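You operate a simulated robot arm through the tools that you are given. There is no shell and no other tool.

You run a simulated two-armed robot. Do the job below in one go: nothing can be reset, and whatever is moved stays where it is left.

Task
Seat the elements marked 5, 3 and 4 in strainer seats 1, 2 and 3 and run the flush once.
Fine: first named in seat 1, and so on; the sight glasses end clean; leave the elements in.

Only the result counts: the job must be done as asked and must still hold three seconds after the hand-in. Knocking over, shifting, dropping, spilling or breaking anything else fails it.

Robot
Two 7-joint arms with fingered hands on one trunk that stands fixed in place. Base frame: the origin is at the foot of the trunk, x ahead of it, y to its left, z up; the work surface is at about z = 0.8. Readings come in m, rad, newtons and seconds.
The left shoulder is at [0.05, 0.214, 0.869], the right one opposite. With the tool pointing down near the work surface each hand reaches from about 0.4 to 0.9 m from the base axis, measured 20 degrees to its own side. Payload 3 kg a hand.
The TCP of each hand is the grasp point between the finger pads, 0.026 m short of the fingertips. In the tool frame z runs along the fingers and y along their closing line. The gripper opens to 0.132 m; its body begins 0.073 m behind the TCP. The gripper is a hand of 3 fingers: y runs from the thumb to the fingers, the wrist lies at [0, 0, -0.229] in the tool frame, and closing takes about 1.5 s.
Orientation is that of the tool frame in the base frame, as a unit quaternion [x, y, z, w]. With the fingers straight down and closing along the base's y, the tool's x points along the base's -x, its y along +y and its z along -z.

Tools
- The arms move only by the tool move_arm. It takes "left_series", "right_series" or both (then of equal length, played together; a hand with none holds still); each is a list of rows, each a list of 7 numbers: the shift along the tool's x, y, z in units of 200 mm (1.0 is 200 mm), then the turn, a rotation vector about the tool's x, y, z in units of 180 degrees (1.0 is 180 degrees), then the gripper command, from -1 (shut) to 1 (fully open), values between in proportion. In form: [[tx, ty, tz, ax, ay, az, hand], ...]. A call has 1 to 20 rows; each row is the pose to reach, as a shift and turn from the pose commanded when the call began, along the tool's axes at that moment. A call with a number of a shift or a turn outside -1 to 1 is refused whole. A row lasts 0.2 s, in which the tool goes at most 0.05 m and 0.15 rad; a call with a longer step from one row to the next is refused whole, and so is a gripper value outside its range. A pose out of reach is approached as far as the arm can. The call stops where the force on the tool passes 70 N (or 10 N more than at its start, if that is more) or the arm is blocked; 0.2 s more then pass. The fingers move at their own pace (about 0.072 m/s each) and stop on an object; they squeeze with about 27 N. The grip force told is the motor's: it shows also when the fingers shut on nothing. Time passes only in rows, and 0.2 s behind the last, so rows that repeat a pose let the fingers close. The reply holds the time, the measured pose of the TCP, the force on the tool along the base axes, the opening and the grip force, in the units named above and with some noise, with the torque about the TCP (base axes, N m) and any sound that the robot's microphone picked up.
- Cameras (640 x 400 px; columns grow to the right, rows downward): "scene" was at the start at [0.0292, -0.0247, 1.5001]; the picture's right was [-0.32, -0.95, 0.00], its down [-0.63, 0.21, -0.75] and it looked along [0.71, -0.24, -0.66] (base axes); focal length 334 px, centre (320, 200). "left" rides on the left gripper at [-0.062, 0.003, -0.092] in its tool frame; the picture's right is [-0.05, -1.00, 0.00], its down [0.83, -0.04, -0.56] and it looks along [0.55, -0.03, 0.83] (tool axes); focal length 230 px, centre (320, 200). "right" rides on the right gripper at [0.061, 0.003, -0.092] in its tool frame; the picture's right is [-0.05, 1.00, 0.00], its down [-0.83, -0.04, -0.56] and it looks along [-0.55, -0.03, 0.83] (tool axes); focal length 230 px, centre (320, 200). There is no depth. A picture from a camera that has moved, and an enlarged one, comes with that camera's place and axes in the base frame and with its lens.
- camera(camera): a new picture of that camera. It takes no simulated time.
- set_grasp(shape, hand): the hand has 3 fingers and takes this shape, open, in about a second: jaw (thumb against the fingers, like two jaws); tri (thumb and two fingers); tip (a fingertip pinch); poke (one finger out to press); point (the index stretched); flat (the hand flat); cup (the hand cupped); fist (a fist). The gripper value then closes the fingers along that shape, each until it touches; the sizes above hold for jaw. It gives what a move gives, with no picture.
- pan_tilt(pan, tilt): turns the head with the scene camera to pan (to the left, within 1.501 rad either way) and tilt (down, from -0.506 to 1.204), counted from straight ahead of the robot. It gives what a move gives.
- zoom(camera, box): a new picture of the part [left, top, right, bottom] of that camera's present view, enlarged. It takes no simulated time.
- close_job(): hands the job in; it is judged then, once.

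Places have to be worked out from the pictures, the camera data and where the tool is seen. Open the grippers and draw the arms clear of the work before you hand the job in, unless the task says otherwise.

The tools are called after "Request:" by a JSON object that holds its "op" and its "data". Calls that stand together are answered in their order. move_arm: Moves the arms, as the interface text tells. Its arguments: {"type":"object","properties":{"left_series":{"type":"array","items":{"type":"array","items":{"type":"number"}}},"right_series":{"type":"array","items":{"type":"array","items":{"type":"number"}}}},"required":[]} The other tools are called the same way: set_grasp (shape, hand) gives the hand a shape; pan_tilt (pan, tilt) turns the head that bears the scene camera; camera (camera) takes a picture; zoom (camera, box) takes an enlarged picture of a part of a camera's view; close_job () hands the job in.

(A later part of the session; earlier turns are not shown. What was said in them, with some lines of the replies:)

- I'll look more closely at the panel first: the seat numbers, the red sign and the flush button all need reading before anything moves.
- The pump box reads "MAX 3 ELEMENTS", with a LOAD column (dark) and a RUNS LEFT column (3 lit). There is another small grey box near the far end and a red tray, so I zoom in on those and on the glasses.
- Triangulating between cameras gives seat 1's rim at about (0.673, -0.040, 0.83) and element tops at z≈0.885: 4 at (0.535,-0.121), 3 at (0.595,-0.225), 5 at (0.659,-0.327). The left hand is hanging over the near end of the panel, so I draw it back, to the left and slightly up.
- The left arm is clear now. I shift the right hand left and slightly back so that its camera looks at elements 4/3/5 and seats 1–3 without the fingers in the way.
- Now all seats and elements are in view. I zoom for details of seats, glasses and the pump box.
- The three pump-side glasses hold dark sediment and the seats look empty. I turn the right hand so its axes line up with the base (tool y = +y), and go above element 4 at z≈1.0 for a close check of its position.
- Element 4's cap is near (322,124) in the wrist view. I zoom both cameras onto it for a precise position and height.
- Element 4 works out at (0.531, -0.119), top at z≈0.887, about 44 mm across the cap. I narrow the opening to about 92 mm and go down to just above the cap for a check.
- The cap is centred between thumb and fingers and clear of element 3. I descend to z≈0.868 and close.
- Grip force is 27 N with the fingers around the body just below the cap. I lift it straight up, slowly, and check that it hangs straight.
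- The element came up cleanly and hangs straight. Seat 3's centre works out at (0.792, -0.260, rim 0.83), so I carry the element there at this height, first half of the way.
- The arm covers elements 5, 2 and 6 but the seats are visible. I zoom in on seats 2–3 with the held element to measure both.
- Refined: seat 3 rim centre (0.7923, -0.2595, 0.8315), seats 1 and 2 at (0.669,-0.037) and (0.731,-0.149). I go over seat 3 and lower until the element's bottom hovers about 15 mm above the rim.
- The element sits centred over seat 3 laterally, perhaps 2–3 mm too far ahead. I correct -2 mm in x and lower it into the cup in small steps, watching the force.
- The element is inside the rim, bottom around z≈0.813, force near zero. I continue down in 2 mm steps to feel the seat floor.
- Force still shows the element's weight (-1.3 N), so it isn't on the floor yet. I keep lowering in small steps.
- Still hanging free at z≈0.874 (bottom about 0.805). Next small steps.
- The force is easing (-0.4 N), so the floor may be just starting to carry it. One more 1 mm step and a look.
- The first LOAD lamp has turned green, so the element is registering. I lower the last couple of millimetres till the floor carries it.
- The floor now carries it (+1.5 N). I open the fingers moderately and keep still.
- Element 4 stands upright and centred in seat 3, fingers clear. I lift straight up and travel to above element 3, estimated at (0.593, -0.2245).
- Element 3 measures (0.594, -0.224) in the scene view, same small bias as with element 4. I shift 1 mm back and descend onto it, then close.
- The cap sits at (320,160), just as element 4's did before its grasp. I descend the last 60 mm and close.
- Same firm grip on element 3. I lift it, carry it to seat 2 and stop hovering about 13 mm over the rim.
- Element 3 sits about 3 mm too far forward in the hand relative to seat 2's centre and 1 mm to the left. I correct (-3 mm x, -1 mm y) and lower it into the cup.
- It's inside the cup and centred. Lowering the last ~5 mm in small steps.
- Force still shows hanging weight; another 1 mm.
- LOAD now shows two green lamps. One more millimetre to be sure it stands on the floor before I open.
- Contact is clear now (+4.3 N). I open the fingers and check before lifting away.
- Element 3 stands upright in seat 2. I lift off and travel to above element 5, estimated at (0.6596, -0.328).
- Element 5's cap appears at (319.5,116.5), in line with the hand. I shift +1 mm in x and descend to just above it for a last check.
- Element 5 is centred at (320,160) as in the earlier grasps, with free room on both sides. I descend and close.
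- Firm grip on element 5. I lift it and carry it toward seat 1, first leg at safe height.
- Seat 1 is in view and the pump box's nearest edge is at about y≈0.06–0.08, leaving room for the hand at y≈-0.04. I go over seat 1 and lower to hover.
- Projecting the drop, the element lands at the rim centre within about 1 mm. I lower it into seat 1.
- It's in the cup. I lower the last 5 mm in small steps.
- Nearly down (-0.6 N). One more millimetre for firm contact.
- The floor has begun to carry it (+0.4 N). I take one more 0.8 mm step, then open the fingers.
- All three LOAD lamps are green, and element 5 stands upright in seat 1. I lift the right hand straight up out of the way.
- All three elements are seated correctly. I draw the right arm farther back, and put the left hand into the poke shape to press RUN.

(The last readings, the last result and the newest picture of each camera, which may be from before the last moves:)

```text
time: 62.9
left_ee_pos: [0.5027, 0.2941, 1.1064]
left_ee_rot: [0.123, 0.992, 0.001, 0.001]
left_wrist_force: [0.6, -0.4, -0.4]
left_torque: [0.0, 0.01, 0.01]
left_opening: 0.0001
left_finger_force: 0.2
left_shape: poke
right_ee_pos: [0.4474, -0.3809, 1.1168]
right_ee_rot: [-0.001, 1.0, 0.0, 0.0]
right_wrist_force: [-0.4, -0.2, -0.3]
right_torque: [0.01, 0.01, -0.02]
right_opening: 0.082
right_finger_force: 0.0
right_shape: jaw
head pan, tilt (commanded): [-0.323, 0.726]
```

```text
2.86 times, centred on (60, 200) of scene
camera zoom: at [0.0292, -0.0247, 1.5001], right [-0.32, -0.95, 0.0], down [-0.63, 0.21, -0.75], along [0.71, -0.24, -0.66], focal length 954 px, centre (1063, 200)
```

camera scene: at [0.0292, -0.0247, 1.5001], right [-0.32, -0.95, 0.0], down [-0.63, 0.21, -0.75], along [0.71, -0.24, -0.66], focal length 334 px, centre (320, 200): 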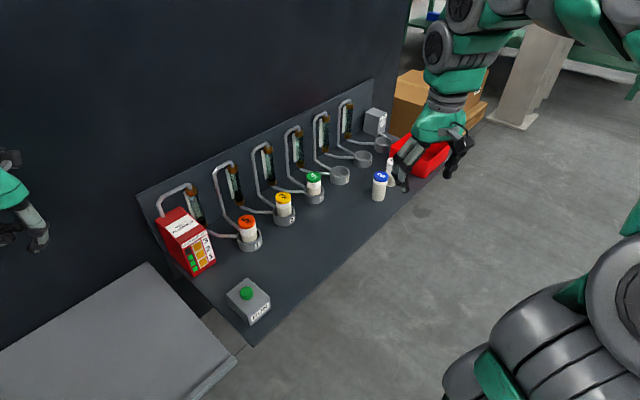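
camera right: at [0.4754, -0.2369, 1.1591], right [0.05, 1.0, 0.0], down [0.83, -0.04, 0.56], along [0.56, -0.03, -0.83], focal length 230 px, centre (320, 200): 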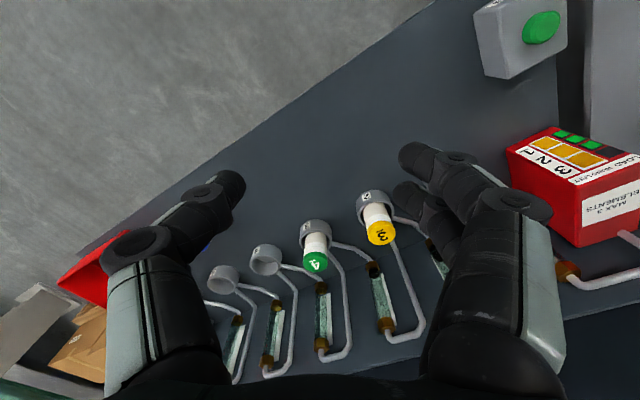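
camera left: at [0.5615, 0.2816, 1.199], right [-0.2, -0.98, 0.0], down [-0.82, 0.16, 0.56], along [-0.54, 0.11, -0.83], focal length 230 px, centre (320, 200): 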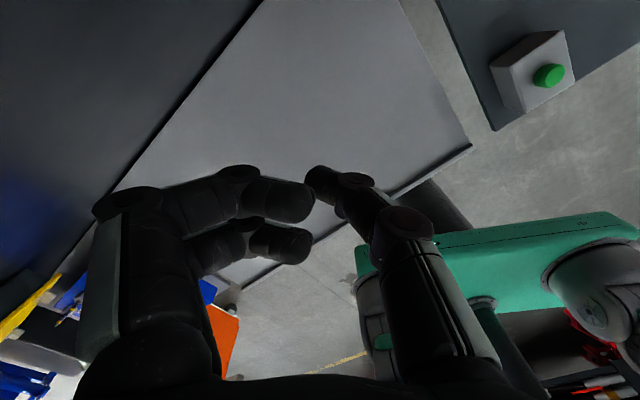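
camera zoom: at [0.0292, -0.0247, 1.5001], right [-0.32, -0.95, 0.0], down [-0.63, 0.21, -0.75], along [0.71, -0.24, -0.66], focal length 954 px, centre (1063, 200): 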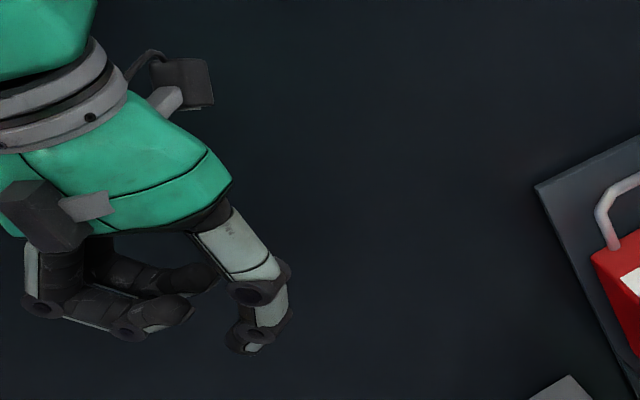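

The poke shape leaves one finger extended near the hand axis. I zoom in on the left camera to see exactly where its tip is.

Request:
{"op": "zoom", "data": {"camera": "left", "box": [200, 120, 440, 280]}}

Request:
{"op": "zoom", "data": {"camera": "left", "box": [460, 0, 620, 140]}}

Request:
{"op": "zoom", "data": {"camera": "scene", "box": [210, 260, 290, 340]}}

Request:
{"op": "zoom", "data": {"camera": "scene", "box": [140, 90, 420, 290]}}

```text
2.50 times, centred on (320, 200) of left
camera zoom: at [0.5615, 0.2816, 1.199], right [-0.2, -0.98, 0.0], down [-0.82, 0.16, 0.56], along [-0.54, 0.11, -0.83], focal length 575 px, centre (320, 200)
```

zoom: 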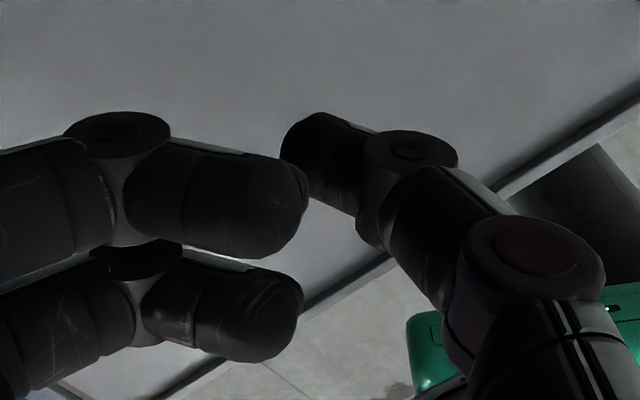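

```text
2.86 times, centred on (540, 70) of left
camera zoom: at [0.5615, 0.2816, 1.199], right [-0.2, -0.98, 0.0], down [-0.82, 0.16, 0.56], along [-0.54, 0.11, -0.83], focal length 657 px, centre (-309, 571)
```

zoom: 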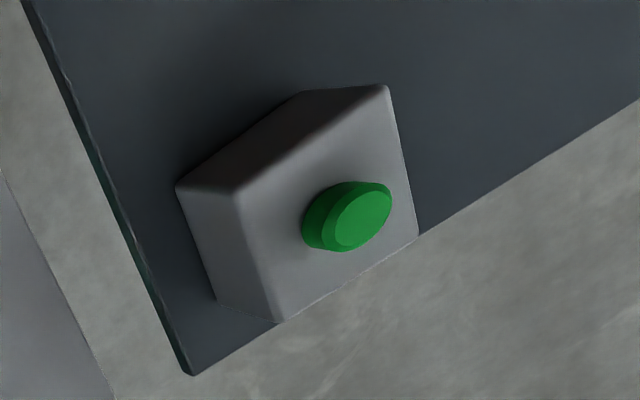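

```text
5.00 times, centred on (250, 300) of scene
camera zoom: at [0.0292, -0.0247, 1.5001], right [-0.32, -0.95, 0.0], down [-0.63, 0.21, -0.75], along [0.71, -0.24, -0.66], focal length 1670 px, centre (670, -300)
```

zoom: 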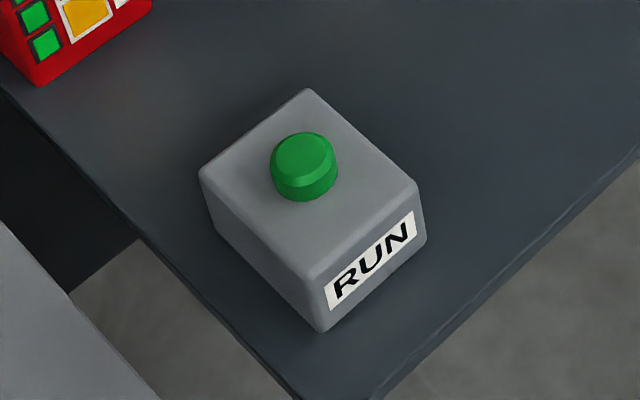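

```text
2.00 times, centred on (280, 190) of scene
camera zoom: at [0.0292, -0.0247, 1.5001], right [-0.32, -0.95, 0.0], down [-0.63, 0.21, -0.75], along [0.71, -0.24, -0.66], focal length 668 px, centre (400, 220)
```

zoom: 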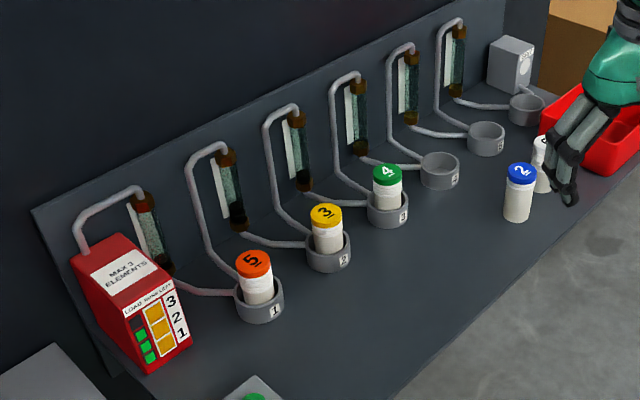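

The button's top is at about (0.471, -0.004, 0.869), 30 mm across. I bring the left hand in at height toward it, first leg.

Request:
{"op": "move_arm", "data": {"left_series": [[-0.01, -0.08, 0, 0, 0, 0, 1], [-0.03, -0.24, 0.02, 0, 0, 0, 1], [-0.05, -0.42, 0.06, 0, 0, 0, 1], [-0.07, -0.6, 0.1, 0, 0, 0, 1], [-0.09, -0.78, 0.14, 0, 0, 0, 1], [-0.11, -0.92, 0.18, 0, 0, 0, 1], [-0.12, -1.0, 0.2, 0, 0, 0, 1], [-0.12, -1.0, 0.2, 0, 0, 0, 1]]}}

Request:
{"op": "camera", "data": {"camera": "scene"}}

Request:
{"op": "camera", "data": {"camera": "left"}}

```text
time: 64.7
left_ee_pos: [0.4769, 0.0948, 1.0661]
left_ee_rot: [0.124, 0.992, 0.0, 0.0]
left_wrist_force: [0.9, -0.2, 0.1]
left_torque: [0.02, 0.02, -0.01]
left_opening: 0.0001
left_finger_force: 0.0
left_shape: poke
right_ee_pos: [0.4474, -0.3805, 1.1165]
right_ee_rot: [0.0, 1.0, 0.0, 0.0]
right_wrist_force: [-0.1, 0.5, -0.2]
right_torque: [0.0, 0.0, -0.01]
right_opening: 0.082
right_finger_force: 0.1
right_shape: jaw
head pan, tilt (commanded): [-0.323, 0.726]
```

```text
taken
camera scene: at [0.0292, -0.0247, 1.5001], right [-0.32, -0.95, 0.0], down [-0.63, 0.21, -0.75], along [0.71, -0.24, -0.66], focal length 334 px, centre (320, 200)
```

scene: 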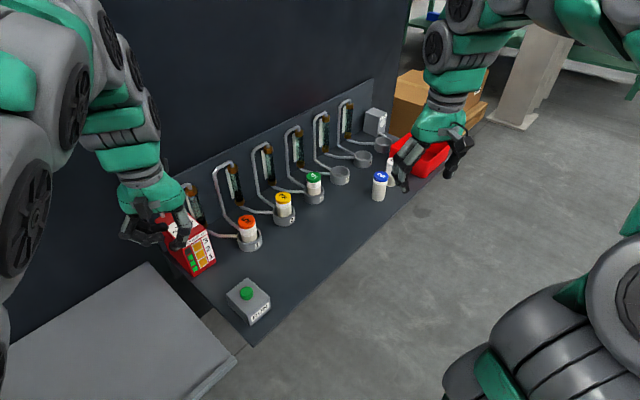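

```text
taken
camera left: at [0.5358, 0.0813, 1.1589], right [-0.2, -0.98, 0.0], down [-0.82, 0.16, 0.56], along [-0.54, 0.11, -0.83], focal length 230 px, centre (320, 200)
```

left: 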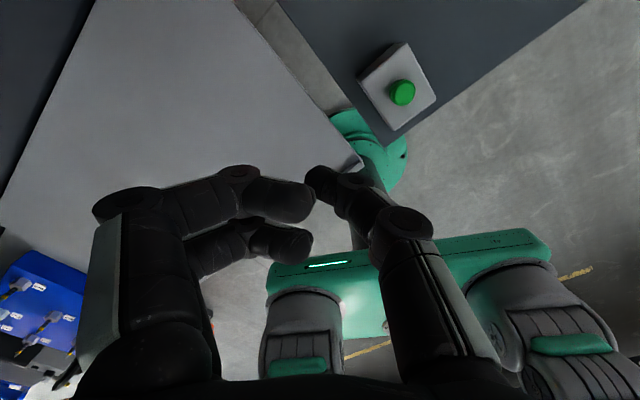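

The hand is above the near end, clear of the pump box. I zoom on the hand to find its lowest fingertip.

Request:
{"op": "zoom", "data": {"camera": "scene", "box": [100, 170, 228, 260]}}

Request:
{"op": "zoom", "data": {"camera": "left", "box": [330, 20, 470, 130]}}

```text
4.44 times, centred on (164, 215) of scene
camera zoom: at [0.0292, -0.0247, 1.5001], right [-0.32, -0.95, 0.0], down [-0.63, 0.21, -0.75], along [0.71, -0.24, -0.66], focal length 1485 px, centre (1013, 133)
```

zoom: 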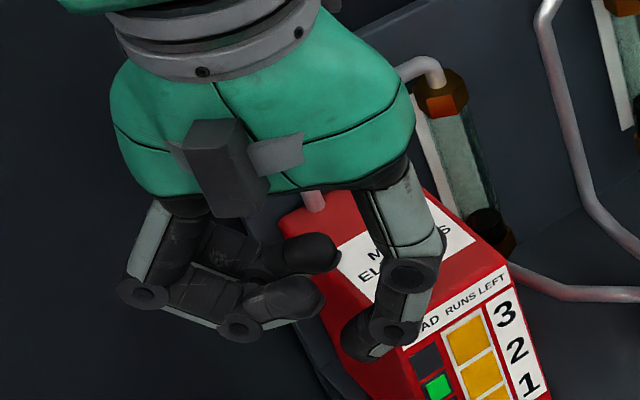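

```text
3.64 times, centred on (400, 75) of left
camera zoom: at [0.5358, 0.0813, 1.1589], right [-0.2, -0.98, 0.0], down [-0.82, 0.16, 0.56], along [-0.54, 0.11, -0.83], focal length 837 px, centre (29, 654)
```

zoom: 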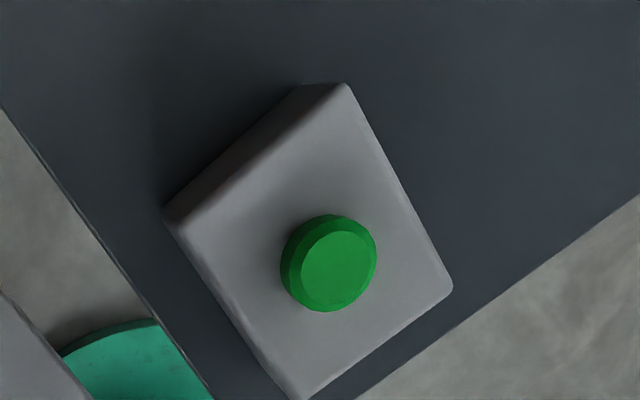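

The poking finger is the single thumb, its tip close to the tool axis about 24 mm past the TCP. I move over the button and hover with the tip about 30 mm above it.

Request:
{"op": "move_arm", "data": {"left_series": [[-0.015, -0.08, 0, 0, 0, 0, 1], [-0.04, -0.22, 0.02, 0, 0, 0, 1], [-0.07, -0.37, 0.06, 0, 0, 0, 1], [-0.09, -0.46, 0.12, 0, 0, 0, 1], [-0.0985, -0.491, 0.24, 0, 0, 0, 1], [-0.0985, -0.491, 0.38, 0, 0, 0, 1], [-0.0985, -0.491, 0.52, 0, 0, 0, 1], [-0.0985, -0.491, 0.63, 0, 0, 0, 1], [-0.0985, -0.491, 0.7, 0, 0, 0, 1], [-0.0985, -0.491, 0.705, 0, 0, 0, 1]]}}

Request:
{"op": "camera", "data": {"camera": "left"}}

Request:
{"op": "zoom", "data": {"camera": "scene", "box": [180, 220, 308, 320]}}

Request:
{"op": "camera", "data": {"camera": "scene"}}

```text
time: 66.9
left_ee_pos: [0.4717, -0.0055, 0.9236]
left_ee_rot: [0.125, 0.992, 0.0, 0.0]
left_wrist_force: [-0.5, -0.5, -0.8]
left_torque: [0.02, -0.03, 0.01]
left_opening: 0.0
left_finger_force: 0.0
left_shape: poke
right_ee_pos: [0.4472, -0.3799, 1.1171]
right_ee_rot: [0.0, 1.0, 0.001, 0.0]
right_wrist_force: [0.0, -0.3, -0.8]
right_torque: [0.0, 0.01, 0.03]
right_opening: 0.0822
right_finger_force: 0.1
right_shape: jaw
head pan, tilt (commanded): [-0.323, 0.726]
```

```text
taken
camera left: at [0.5312, -0.018, 1.0171], right [-0.2, -0.98, 0.0], down [-0.82, 0.16, 0.56], along [-0.54, 0.11, -0.83], focal length 230 px, centre (320, 200)
```

left: 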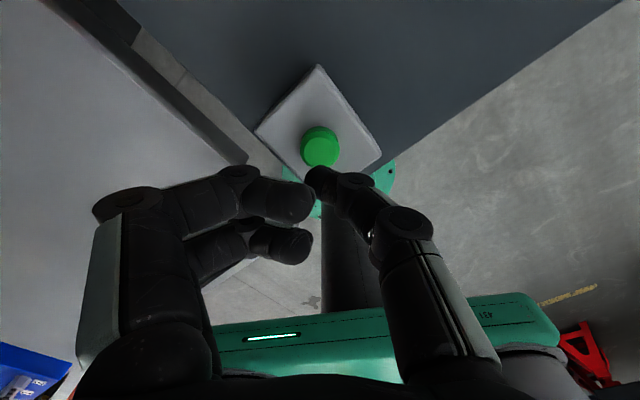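

```text
4.00 times, centred on (244, 270) of scene
camera zoom: at [0.0292, -0.0247, 1.5001], right [-0.32, -0.95, 0.0], down [-0.63, 0.21, -0.75], along [0.71, -0.24, -0.66], focal length 1336 px, centre (624, -80)
```

zoom: 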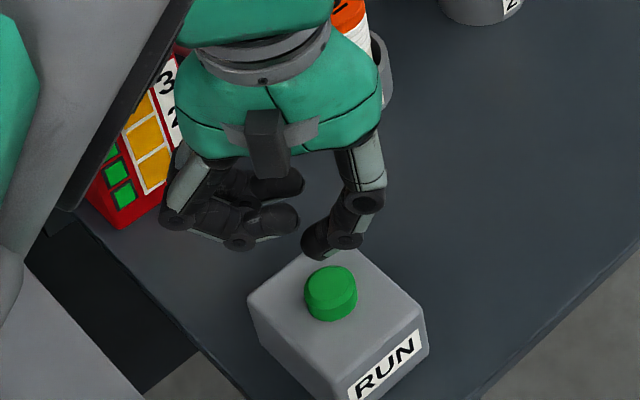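

```text
taken
camera scene: at [0.0292, -0.0247, 1.5001], right [-0.32, -0.95, 0.0], down [-0.63, 0.21, -0.75], along [0.71, -0.24, -0.66], focal length 334 px, centre (320, 200)
```

scene: 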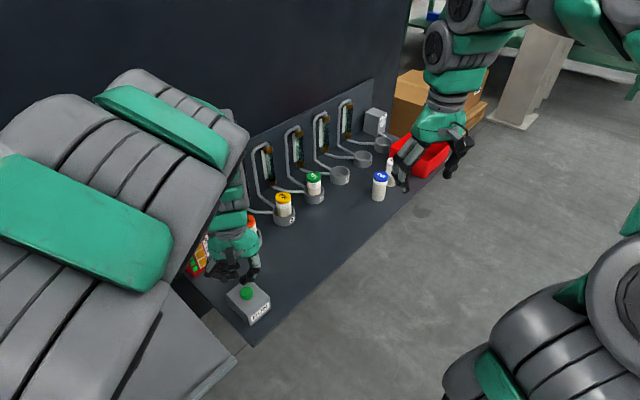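

The thumb tip is over the button to within about 3 mm. I descend to just above its top first.

Request:
{"op": "move_arm", "data": {"left_series": [[0, 0, 0.05, 0, 0, 0, 1], [0, 0, 0.09, 0, 0, 0, 1], [0, 0, 0.12, 0, 0, 0, 1], [0, 0, 0.13, 0, 0, 0, 1], [0, 0, 0.13, 0, 0, 0, 1]]}}

Request:
{"op": "zoom", "data": {"camera": "scene", "box": [200, 240, 296, 320]}}

Request:
{"op": "zoom", "data": {"camera": "left", "box": [240, 80, 400, 220]}}

```text
time: 68.1
left_ee_pos: [0.4715, -0.005, 0.899]
left_ee_rot: [0.124, 0.992, 0.0, 0.0]
left_wrist_force: [-0.2, -0.2, 0.6]
left_torque: [-0.02, 0.01, -0.03]
left_opening: 0.0
left_finger_force: 0.0
left_shape: poke
right_ee_pos: [0.4467, -0.3798, 1.1168]
right_ee_rot: [0.0, 1.0, 0.0, 0.001]
right_wrist_force: [0.4, -0.6, -0.5]
right_torque: [-0.01, 0.02, 0.0]
right_opening: 0.0821
right_finger_force: 0.0
right_shape: jaw
head pan, tilt (commanded): [-0.323, 0.726]
```

```text
5.00 times, centred on (248, 280) of scene
camera zoom: at [0.0292, -0.0247, 1.5001], right [-0.32, -0.95, 0.0], down [-0.63, 0.21, -0.75], along [0.71, -0.24, -0.66], focal length 1670 px, centre (680, -200)
```

zoom: 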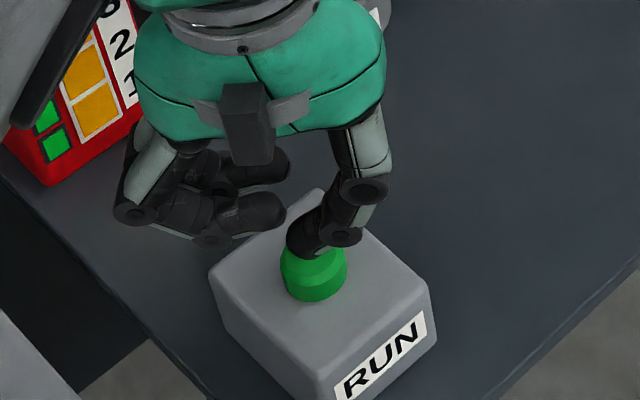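

```text
2.86 times, centred on (320, 150) of left
camera zoom: at [0.5311, -0.0183, 0.9916], right [-0.2, -0.98, 0.0], down [-0.82, 0.16, 0.55], along [-0.54, 0.11, -0.83], focal length 657 px, centre (320, 343)
```

zoom: 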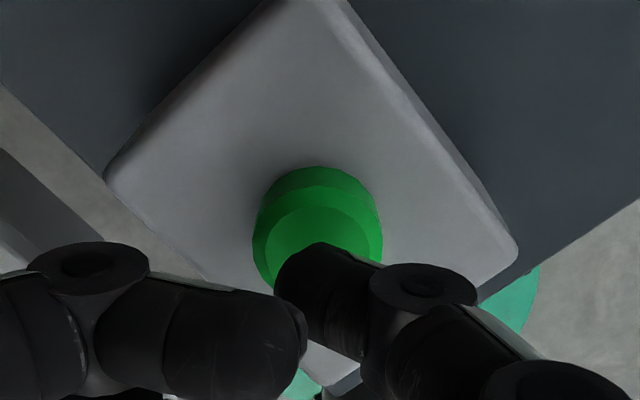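

The thumb is centred on the button just above it. I press down gently in 1.5 mm steps.

Request:
{"op": "move_arm", "data": {"left_series": [[0, 0, 0.0075, 0, 0, 0, 1], [0, 0, 0.015, 0, 0, 0, 1], [0, 0, 0.0225, 0, 0, 0, 1], [0, 0, 0.03, 0, 0, 0, 1]]}}

Request:
{"op": "zoom", "data": {"camera": "scene", "box": [200, 240, 296, 320]}}

```text
time: 69.1
left_ee_pos: [0.4711, -0.0055, 0.8935]
left_ee_rot: [0.124, 0.992, 0.001, 0.0]
left_wrist_force: [0.1, 0.1, 1.9]
left_torque: [0.0, -0.01, 0.05]
left_opening: 0.0
left_finger_force: 0.1
left_shape: poke
right_ee_pos: [0.4467, -0.3802, 1.1168]
right_ee_rot: [0.0, 1.0, 0.0, 0.001]
right_wrist_force: [0.6, -0.8, -0.4]
right_torque: [0.02, 0.0, 0.02]
right_opening: 0.0821
right_finger_force: 0.0
right_shape: jaw
head pan, tilt (commanded): [-0.323, 0.726]
```

```text
5.00 times, centred on (248, 280) of scene
camera zoom: at [0.0292, -0.0247, 1.5001], right [-0.32, -0.95, 0.0], down [-0.63, 0.21, -0.75], along [0.71, -0.24, -0.66], focal length 1670 px, centre (680, -200)
```

zoom: 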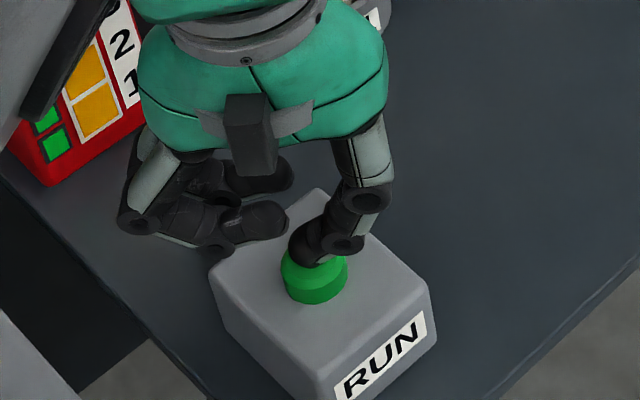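

Contact begins (+1.9 N). I continue the press smoothly downward.

Request:
{"op": "move_arm", "data": {"left_series": [[0, 0, 0.006, 0, 0, 0, 1], [0, 0, 0.012, 0, 0, 0, 1], [0, 0, 0.018, 0, 0, 0, 1]]}}

Request:
{"op": "zoom", "data": {"camera": "scene", "box": [200, 240, 296, 320]}}

```text
time: 69.9
left_ee_pos: [0.4709, -0.0044, 0.8893]
left_ee_rot: [0.124, 0.992, 0.001, 0.0]
left_wrist_force: [0.6, 0.3, 3.0]
left_torque: [0.0, -0.03, 0.03]
left_opening: 0.0002
left_finger_force: 0.0
left_shape: poke
right_ee_pos: [0.4463, -0.3807, 1.1175]
right_ee_rot: [0.0, 1.0, 0.0, 0.0]
right_wrist_force: [0.0, 0.1, 0.5]
right_torque: [0.0, 0.01, 0.0]
right_opening: 0.082
right_finger_force: 0.1
right_shape: jaw
head pan, tilt (commanded): [-0.323, 0.726]
```

```text
5.00 times, centred on (248, 280) of scene
camera zoom: at [0.0292, -0.0247, 1.5001], right [-0.32, -0.95, 0.0], down [-0.63, 0.21, -0.75], along [0.71, -0.24, -0.66], focal length 1670 px, centre (680, -200)
```

zoom: 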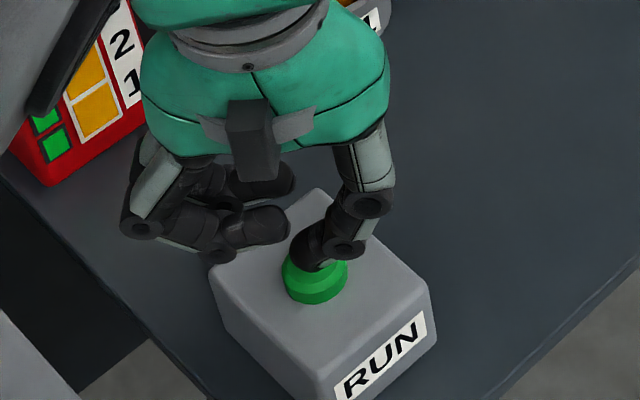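

The button is yielding (3 N, spring-like); no sound yet. I keep pressing by small steps.

Request:
{"op": "move_arm", "data": {"left_series": [[0, 0, 0.006, 0, 0, 0, 1], [0, 0, 0.012, 0, 0, 0, 1]]}}

Request:
{"op": "zoom", "data": {"camera": "scene", "box": [200, 240, 296, 320]}}

```text
time: 70.5
left_ee_pos: [0.4715, -0.0054, 0.8871]
left_ee_rot: [0.124, 0.992, 0.0, 0.002]
left_wrist_force: [-1.7, -2.6, 18.9]
left_torque: [-0.01, -0.01, -0.01]
left_opening: 0.0002
left_finger_force: 0.1
left_shape: poke
right_ee_pos: [0.4459, -0.3801, 1.1174]
right_ee_rot: [0.0, 1.0, 0.0, 0.0]
right_wrist_force: [0.0, -0.6, 0.0]
right_torque: [-0.02, 0.01, -0.02]
right_opening: 0.0819
right_finger_force: 0.1
right_shape: jaw
head pan, tilt (commanded): [-0.323, 0.726]
```

```text
5.00 times, centred on (248, 280) of scene
camera zoom: at [0.029, -0.0247, 1.5001], right [-0.32, -0.95, 0.0], down [-0.63, 0.21, -0.75], along [0.71, -0.24, -0.66], focal length 1670 px, centre (680, -200)
```

zoom: 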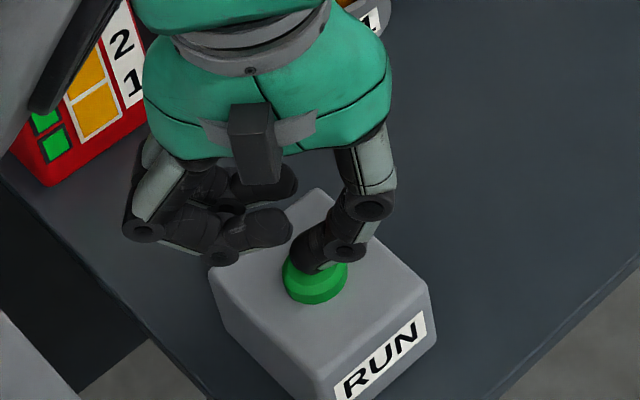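

Force jumped to 19 N, the end of the button's travel. I look for signs of the run starting before doing anything else.

Request:
{"op": "camera", "data": {"camera": "right"}}

Request:
{"op": "camera", "data": {"camera": "scene"}}

Request:
{"op": "zoom", "data": {"camera": "scene", "box": [160, 180, 300, 300]}}

```text
taken
camera right: at [0.3849, -0.3764, 1.2092], right [0.05, 1.0, 0.0], down [0.83, -0.04, 0.56], along [0.55, -0.03, -0.83], focal length 230 px, centre (320, 200)
```

right: 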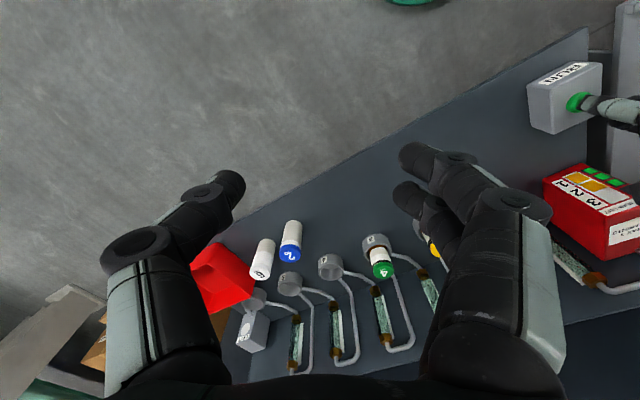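

```text
taken
camera scene: at [0.029, -0.0247, 1.5001], right [-0.32, -0.95, 0.0], down [-0.63, 0.21, -0.75], along [0.71, -0.24, -0.66], focal length 334 px, centre (320, 200)
```

scene: 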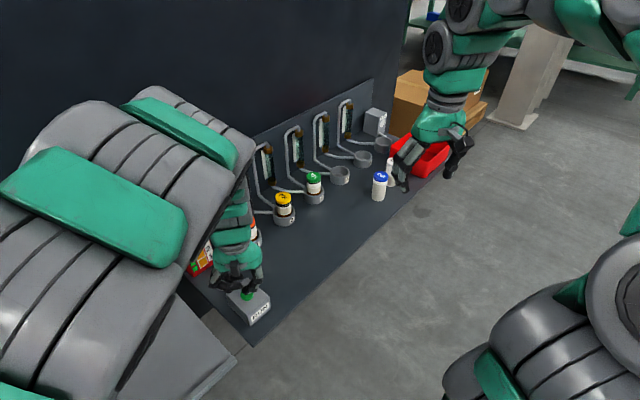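

```text
3.33 times, centred on (230, 240) of scene
camera zoom: at [0.029, -0.0247, 1.5001], right [-0.32, -0.95, 0.0], down [-0.63, 0.21, -0.75], along [0.71, -0.24, -0.66], focal length 1114 px, centre (620, 67)
```

zoom: 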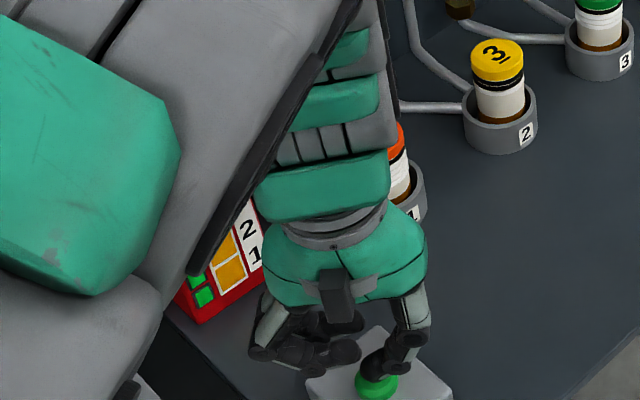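

The elements now show brown bands, so the run has started. I zoom in with the right camera on the pump's RUNS LEFT lamps.

Request:
{"op": "zoom", "data": {"camera": "right", "box": [520, 140, 640, 270]}}

Request:
{"op": "zoom", "data": {"camera": "right", "box": [340, 210, 460, 360]}}

Request:
{"op": "zoom", "data": {"camera": "scene", "box": [230, 90, 390, 240]}}

```text
3.08 times, centred on (580, 205) of right
camera zoom: at [0.3849, -0.3764, 1.2092], right [0.05, 1.0, 0.0], down [0.83, -0.04, 0.56], along [0.55, -0.03, -0.83], focal length 708 px, centre (-480, 185)
```

zoom: 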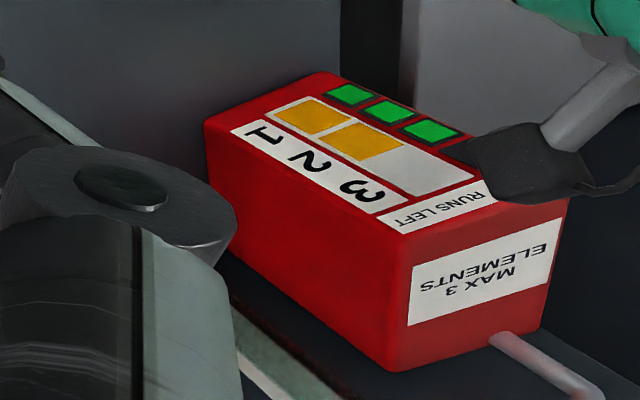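

```text
2.67 times, centred on (400, 285) of right
camera zoom: at [0.3849, -0.3764, 1.2092], right [0.05, 1.0, 0.0], down [0.83, -0.04, 0.56], along [0.55, -0.03, -0.83], focal length 614 px, centre (107, -27)
```

zoom: 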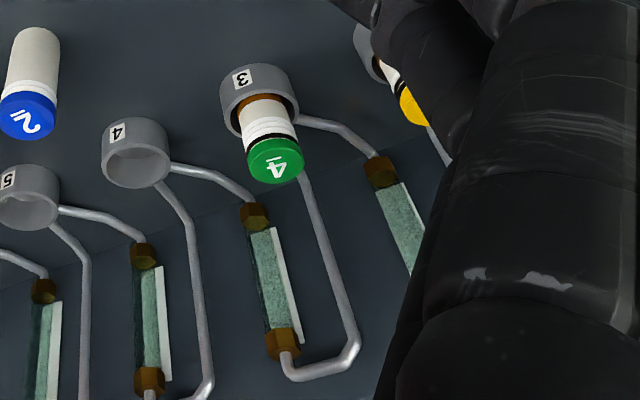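

```text
2.67 times, centred on (310, 165) of scene
camera zoom: at [0.029, -0.0247, 1.5001], right [-0.32, -0.95, 0.0], down [-0.63, 0.21, -0.75], along [0.71, -0.24, -0.66], focal length 891 px, centre (347, 293)
```

zoom: 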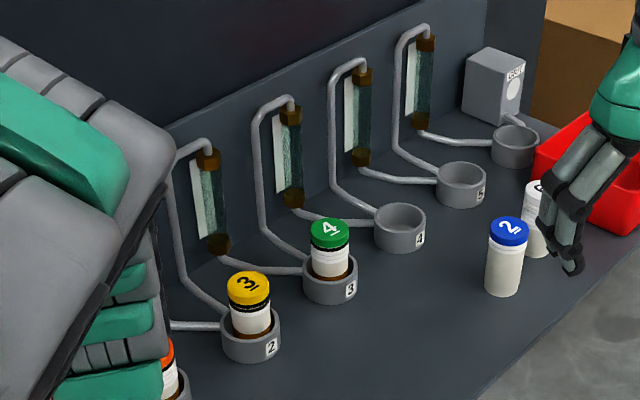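

RUNS LEFT dropped from 3 to 2: exactly one run, and the glasses seen so far are clean. I lift the left hand straight off the button.

Request:
{"op": "move_arm", "data": {"left_series": [[0, 0, -0.06, 0, 0, 0, 1], [0, 0, -0.2, 0, 0, 0, 1], [0, 0, -0.36, 0, 0, 0, 1], [0, 0, -0.54, 0, 0, 0, 1], [0, 0, -0.72, 0, 0, 0, 1], [0, 0, -0.88, 0, 0, 0, 1], [0, 0, -0.95, 0, 0, 0, 1]]}}

Request:
{"op": "camera", "data": {"camera": "scene"}}

```text
time: 72.1
left_ee_pos: [0.4715, -0.0055, 1.0761]
left_ee_rot: [0.123, 0.992, 0.0, 0.0]
left_wrist_force: [0.3, 0.2, -0.1]
left_torque: [-0.02, 0.01, 0.02]
left_opening: 0.0001
left_finger_force: 0.1
left_shape: poke
right_ee_pos: [0.4472, -0.3796, 1.1168]
right_ee_rot: [0.0, 1.0, -0.001, -0.001]
right_wrist_force: [-0.1, 0.7, -0.7]
right_torque: [-0.01, -0.01, 0.04]
right_opening: 0.0821
right_finger_force: 0.0
right_shape: jaw
head pan, tilt (commanded): [-0.323, 0.726]
```

```text
taken
camera scene: at [0.0292, -0.0247, 1.5001], right [-0.32, -0.95, 0.0], down [-0.63, 0.21, -0.75], along [0.71, -0.24, -0.66], focal length 334 px, centre (320, 200)
```

scene: 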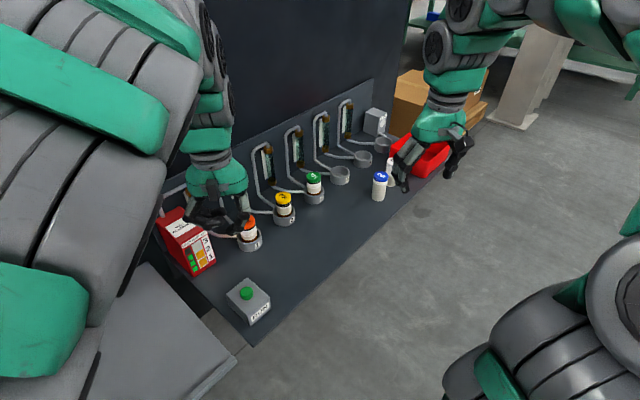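

The button has come back up and the hand is well above everything. I move the left hand back out to the left.

Request:
{"op": "move_arm", "data": {"left_series": [[0.02, 0.08, -0.03, 0, 0, 0, 1], [0.05, 0.24, -0.06, 0, 0, 0, 1], [0.08, 0.42, -0.1, 0, 0, 0, 1], [0.11, 0.6, -0.12, 0, 0, 0, 1], [0.14, 0.78, -0.14, 0, 0, 0, 1], [0.17, 0.92, -0.15, 0, 0, 0, 1], [0.18, 1.0, -0.15, 0, 0, 0, 1], [0.18, 1.0, -0.15, 0, 0, 0, 1]]}}

Request:
{"op": "move_arm", "data": {"left_series": [[0.01, 0.06, 0, 0, 0, 0, 1], [0.03, 0.2, 0, 0, 0, 0, 1], [0.05, 0.36, 0, 0, 0, 0, 1], [0.05, 0.48, 0, 0, 0, 0, 1], [0.05, 0.5, 0, 0, 0, 0, 1]]}}

Request:
{"op": "camera", "data": {"camera": "scene"}}

Request:
{"op": "zoom", "data": {"camera": "scene", "box": [140, 150, 300, 280]}}

Request:
{"op": "zoom", "data": {"camera": "scene", "box": [230, 90, 390, 240]}}

```text
time: 73.9
left_ee_pos: [0.4862, 0.197, 1.107]
left_ee_rot: [0.123, 0.992, 0.0, 0.0]
left_wrist_force: [0.2, 0.0, -0.7]
left_torque: [-0.01, 0.0, -0.03]
left_opening: 0.0
left_finger_force: 0.2
left_shape: poke
right_ee_pos: [0.4481, -0.3797, 1.1165]
right_ee_rot: [0.001, 1.0, 0.0, 0.0]
right_wrist_force: [0.4, -0.2, -0.3]
right_torque: [-0.02, 0.01, -0.01]
right_opening: 0.0822
right_finger_force: 0.0
right_shape: jaw
head pan, tilt (commanded): [-0.323, 0.726]
```

```text
time: 75.1
left_ee_pos: [0.5016, 0.2962, 1.1072]
left_ee_rot: [0.123, 0.992, 0.0, 0.0]
left_wrist_force: [0.2, 0.1, 0.4]
left_torque: [0.01, -0.01, 0.02]
left_opening: 0.0
left_finger_force: 0.0
left_shape: poke
right_ee_pos: [0.4477, -0.3795, 1.1173]
right_ee_rot: [0.0, 1.0, 0.0, 0.0]
right_wrist_force: [0.3, 0.2, -0.1]
right_torque: [-0.01, 0.03, 0.0]
right_opening: 0.082
right_finger_force: 0.3
right_shape: jaw
head pan, tilt (commanded): [-0.323, 0.726]
```

```text
taken
camera scene: at [0.0292, -0.0247, 1.5001], right [-0.32, -0.95, 0.0], down [-0.63, 0.21, -0.75], along [0.71, -0.24, -0.66], focal length 334 px, centre (320, 200)
```

scene: 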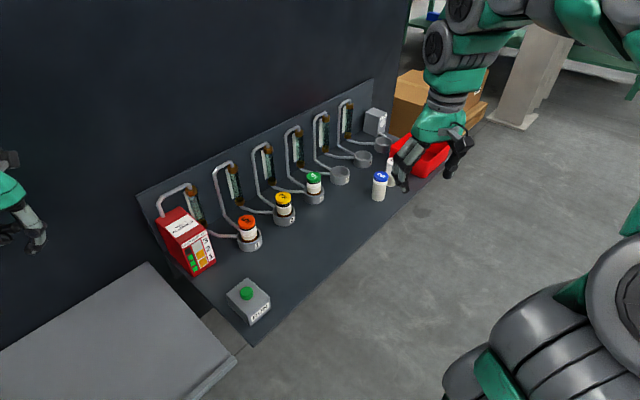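

```text
3.08 times, centred on (220, 215) of scene
camera zoom: at [0.0292, -0.0247, 1.5001], right [-0.32, -0.95, 0.0], down [-0.63, 0.21, -0.75], along [0.71, -0.24, -0.66], focal length 1028 px, centre (628, 154)
```

zoom: 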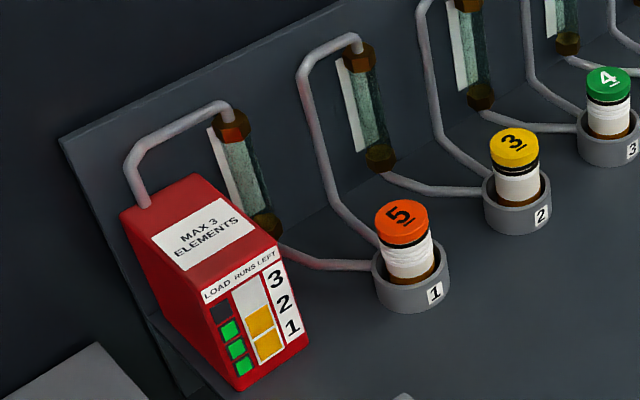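

```text
2.67 times, centred on (310, 165) of scene
camera zoom: at [0.0292, -0.0247, 1.5001], right [-0.32, -0.95, 0.0], down [-0.63, 0.21, -0.75], along [0.71, -0.24, -0.66], focal length 891 px, centre (347, 293)
```

zoom: 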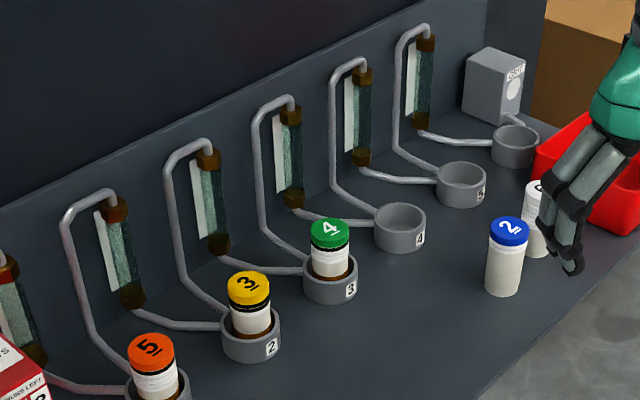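

Exactly one run was used, the elements sit upright, and the hands are clear. I open both hands fully and take a close look at each sight glass before handing in.

Request:
{"op": "set_grasp", "data": {"hand": "left", "shape": "jaw"}}

Request:
{"op": "move_arm", "data": {"left_series": [[0, 0, 0, 0, 0, 0, 1], [0, 0, 0, 0, 0, 0, 1], [0, 0, 0, 0, 0, 0, 1], [0, 0, 0, 0, 0, 0, 1], [0, 0, 0, 0, 0, 0, 1]], "right_series": [[0, 0, -0.02, 0, 0, 0, 0.5], [0, 0, -0.04, 0, 0, 0, 0.8], [0, 0, -0.04, 0, 0, 0, 1], [0, 0, -0.04, 0, 0, 0, 1], [0, 0, -0.04, 0, 0, 0, 1]]}}

Request:
{"op": "zoom", "data": {"camera": "scene", "box": [180, 150, 260, 230]}}

Request:
{"op": "zoom", "data": {"camera": "scene", "box": [245, 125, 325, 205]}}

Request:
{"op": "zoom", "data": {"camera": "scene", "box": [300, 90, 400, 190]}}

Request:
{"op": "camera", "data": {"camera": "scene"}}

```text
time: 76.0
left_ee_pos: [0.5009, 0.2963, 1.1068]
left_ee_rot: [0.124, 0.992, 0.001, 0.001]
left_wrist_force: [-0.1, -0.7, 0.0]
left_torque: [0.0, -0.02, 0.01]
left_opening: 0.1318
left_finger_force: 0.1
left_shape: jaw
right_ee_pos: [0.4473, -0.3793, 1.1167]
right_ee_rot: [0.0, 1.0, 0.0, -0.001]
right_wrist_force: [0.0, -0.5, -1.0]
right_torque: [-0.01, 0.02, -0.01]
right_opening: 0.0821
right_finger_force: 0.1
right_shape: jaw
head pan, tilt (commanded): [-0.323, 0.726]
```

```text
time: 77.2
left_ee_pos: [0.4989, 0.2961, 1.1083]
left_ee_rot: [0.124, 0.992, -0.001, 0.0]
left_wrist_force: [0.0, -0.5, 0.4]
left_torque: [-0.01, -0.02, 0.0]
left_opening: 0.1317
left_finger_force: 0.2
left_shape: jaw
right_ee_pos: [0.4469, -0.3797, 1.126]
right_ee_rot: [0.0, 1.0, 0.001, 0.0]
right_wrist_force: [-0.2, 0.3, -0.4]
right_torque: [0.05, -0.02, -0.01]
right_opening: 0.1321
right_finger_force: 0.0
right_shape: jaw
head pan, tilt (commanded): [-0.323, 0.726]
```

```text
5.00 times, centred on (220, 190) of scene
camera zoom: at [0.0292, -0.0247, 1.5001], right [-0.32, -0.95, 0.0], down [-0.63, 0.21, -0.75], along [0.71, -0.24, -0.66], focal length 1670 px, centre (820, 250)
```

zoom: 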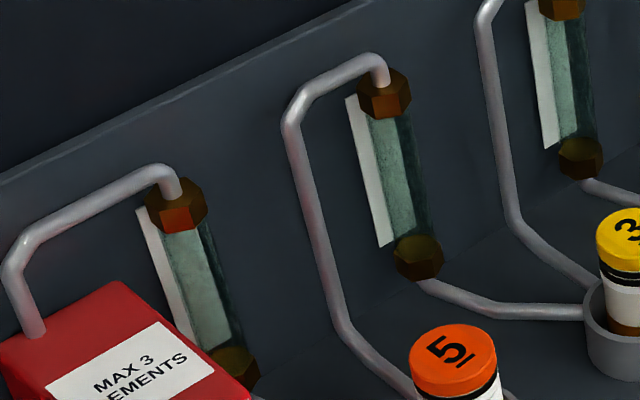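

```text
5.00 times, centred on (285, 165) of scene
camera zoom: at [0.0292, -0.0247, 1.5001], right [-0.32, -0.95, 0.0], down [-0.63, 0.21, -0.75], along [0.71, -0.24, -0.66], focal length 1670 px, centre (495, 375)
```

zoom: 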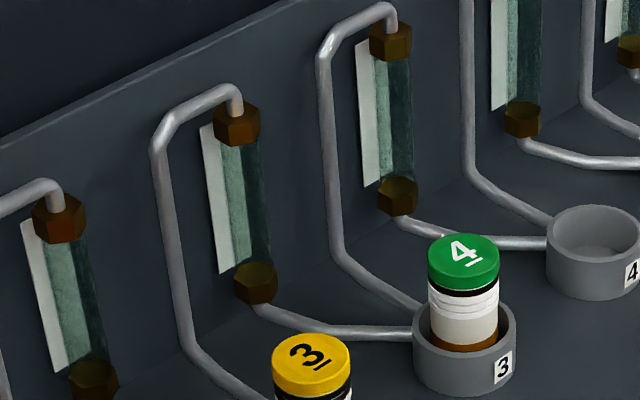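

```text
4.00 times, centred on (350, 140) of scene
camera zoom: at [0.0292, -0.0247, 1.5001], right [-0.32, -0.95, 0.0], down [-0.63, 0.21, -0.75], along [0.71, -0.24, -0.66], focal length 1336 px, centre (200, 440)
```

zoom: 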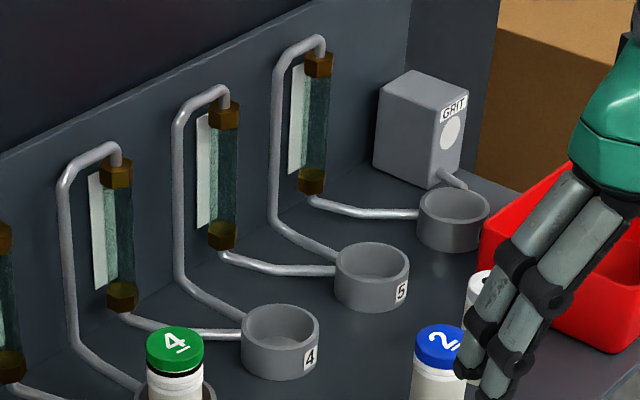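

```text
taken
camera scene: at [0.0292, -0.0247, 1.5001], right [-0.32, -0.95, 0.0], down [-0.63, 0.21, -0.75], along [0.71, -0.24, -0.66], focal length 334 px, centre (320, 200)
```

scene: 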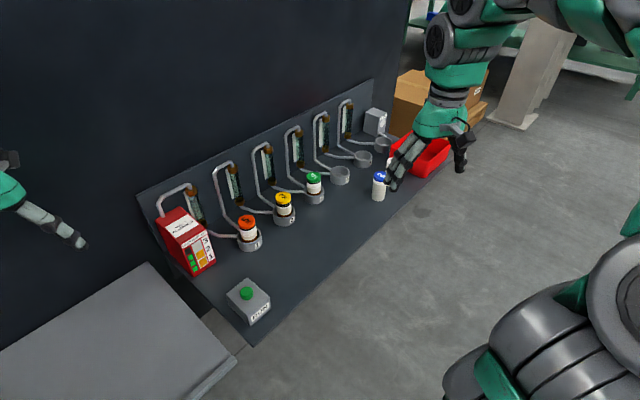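

All six sight glasses are clear. Elements 5, 3 and 4 stand in seats 1, 2 and 3, and the run counter shows exactly one run used. Elements 2 and 6 are where they were, and both hands are open and clear, so I hand the job in.

Request:
{"op": "close_job", "data": {}}

```text
The job is handed in.
```

Elements 5, 3 and 4 are in strainer seats 1, 2 and 3, in that order. I ran the flush once and handed the job in; I haven't seen the verdict.

- **Elements:** all three stand upright in their seats, and the pump box shows three green LOAD lamps. I left them in.
- **Flush:** I pressed RUN once, and RUNS LEFT went from 3 to 2.
- **Sight glasses:** all six looked clean in the last close-ups. Before the run, at least three of them had dark sediment at the bottom.
- **Everything else:** I saw nothing knocked over, dropped or spilled, and elements 2 and 6 weren't touched. Both hands are open and clear of the work.
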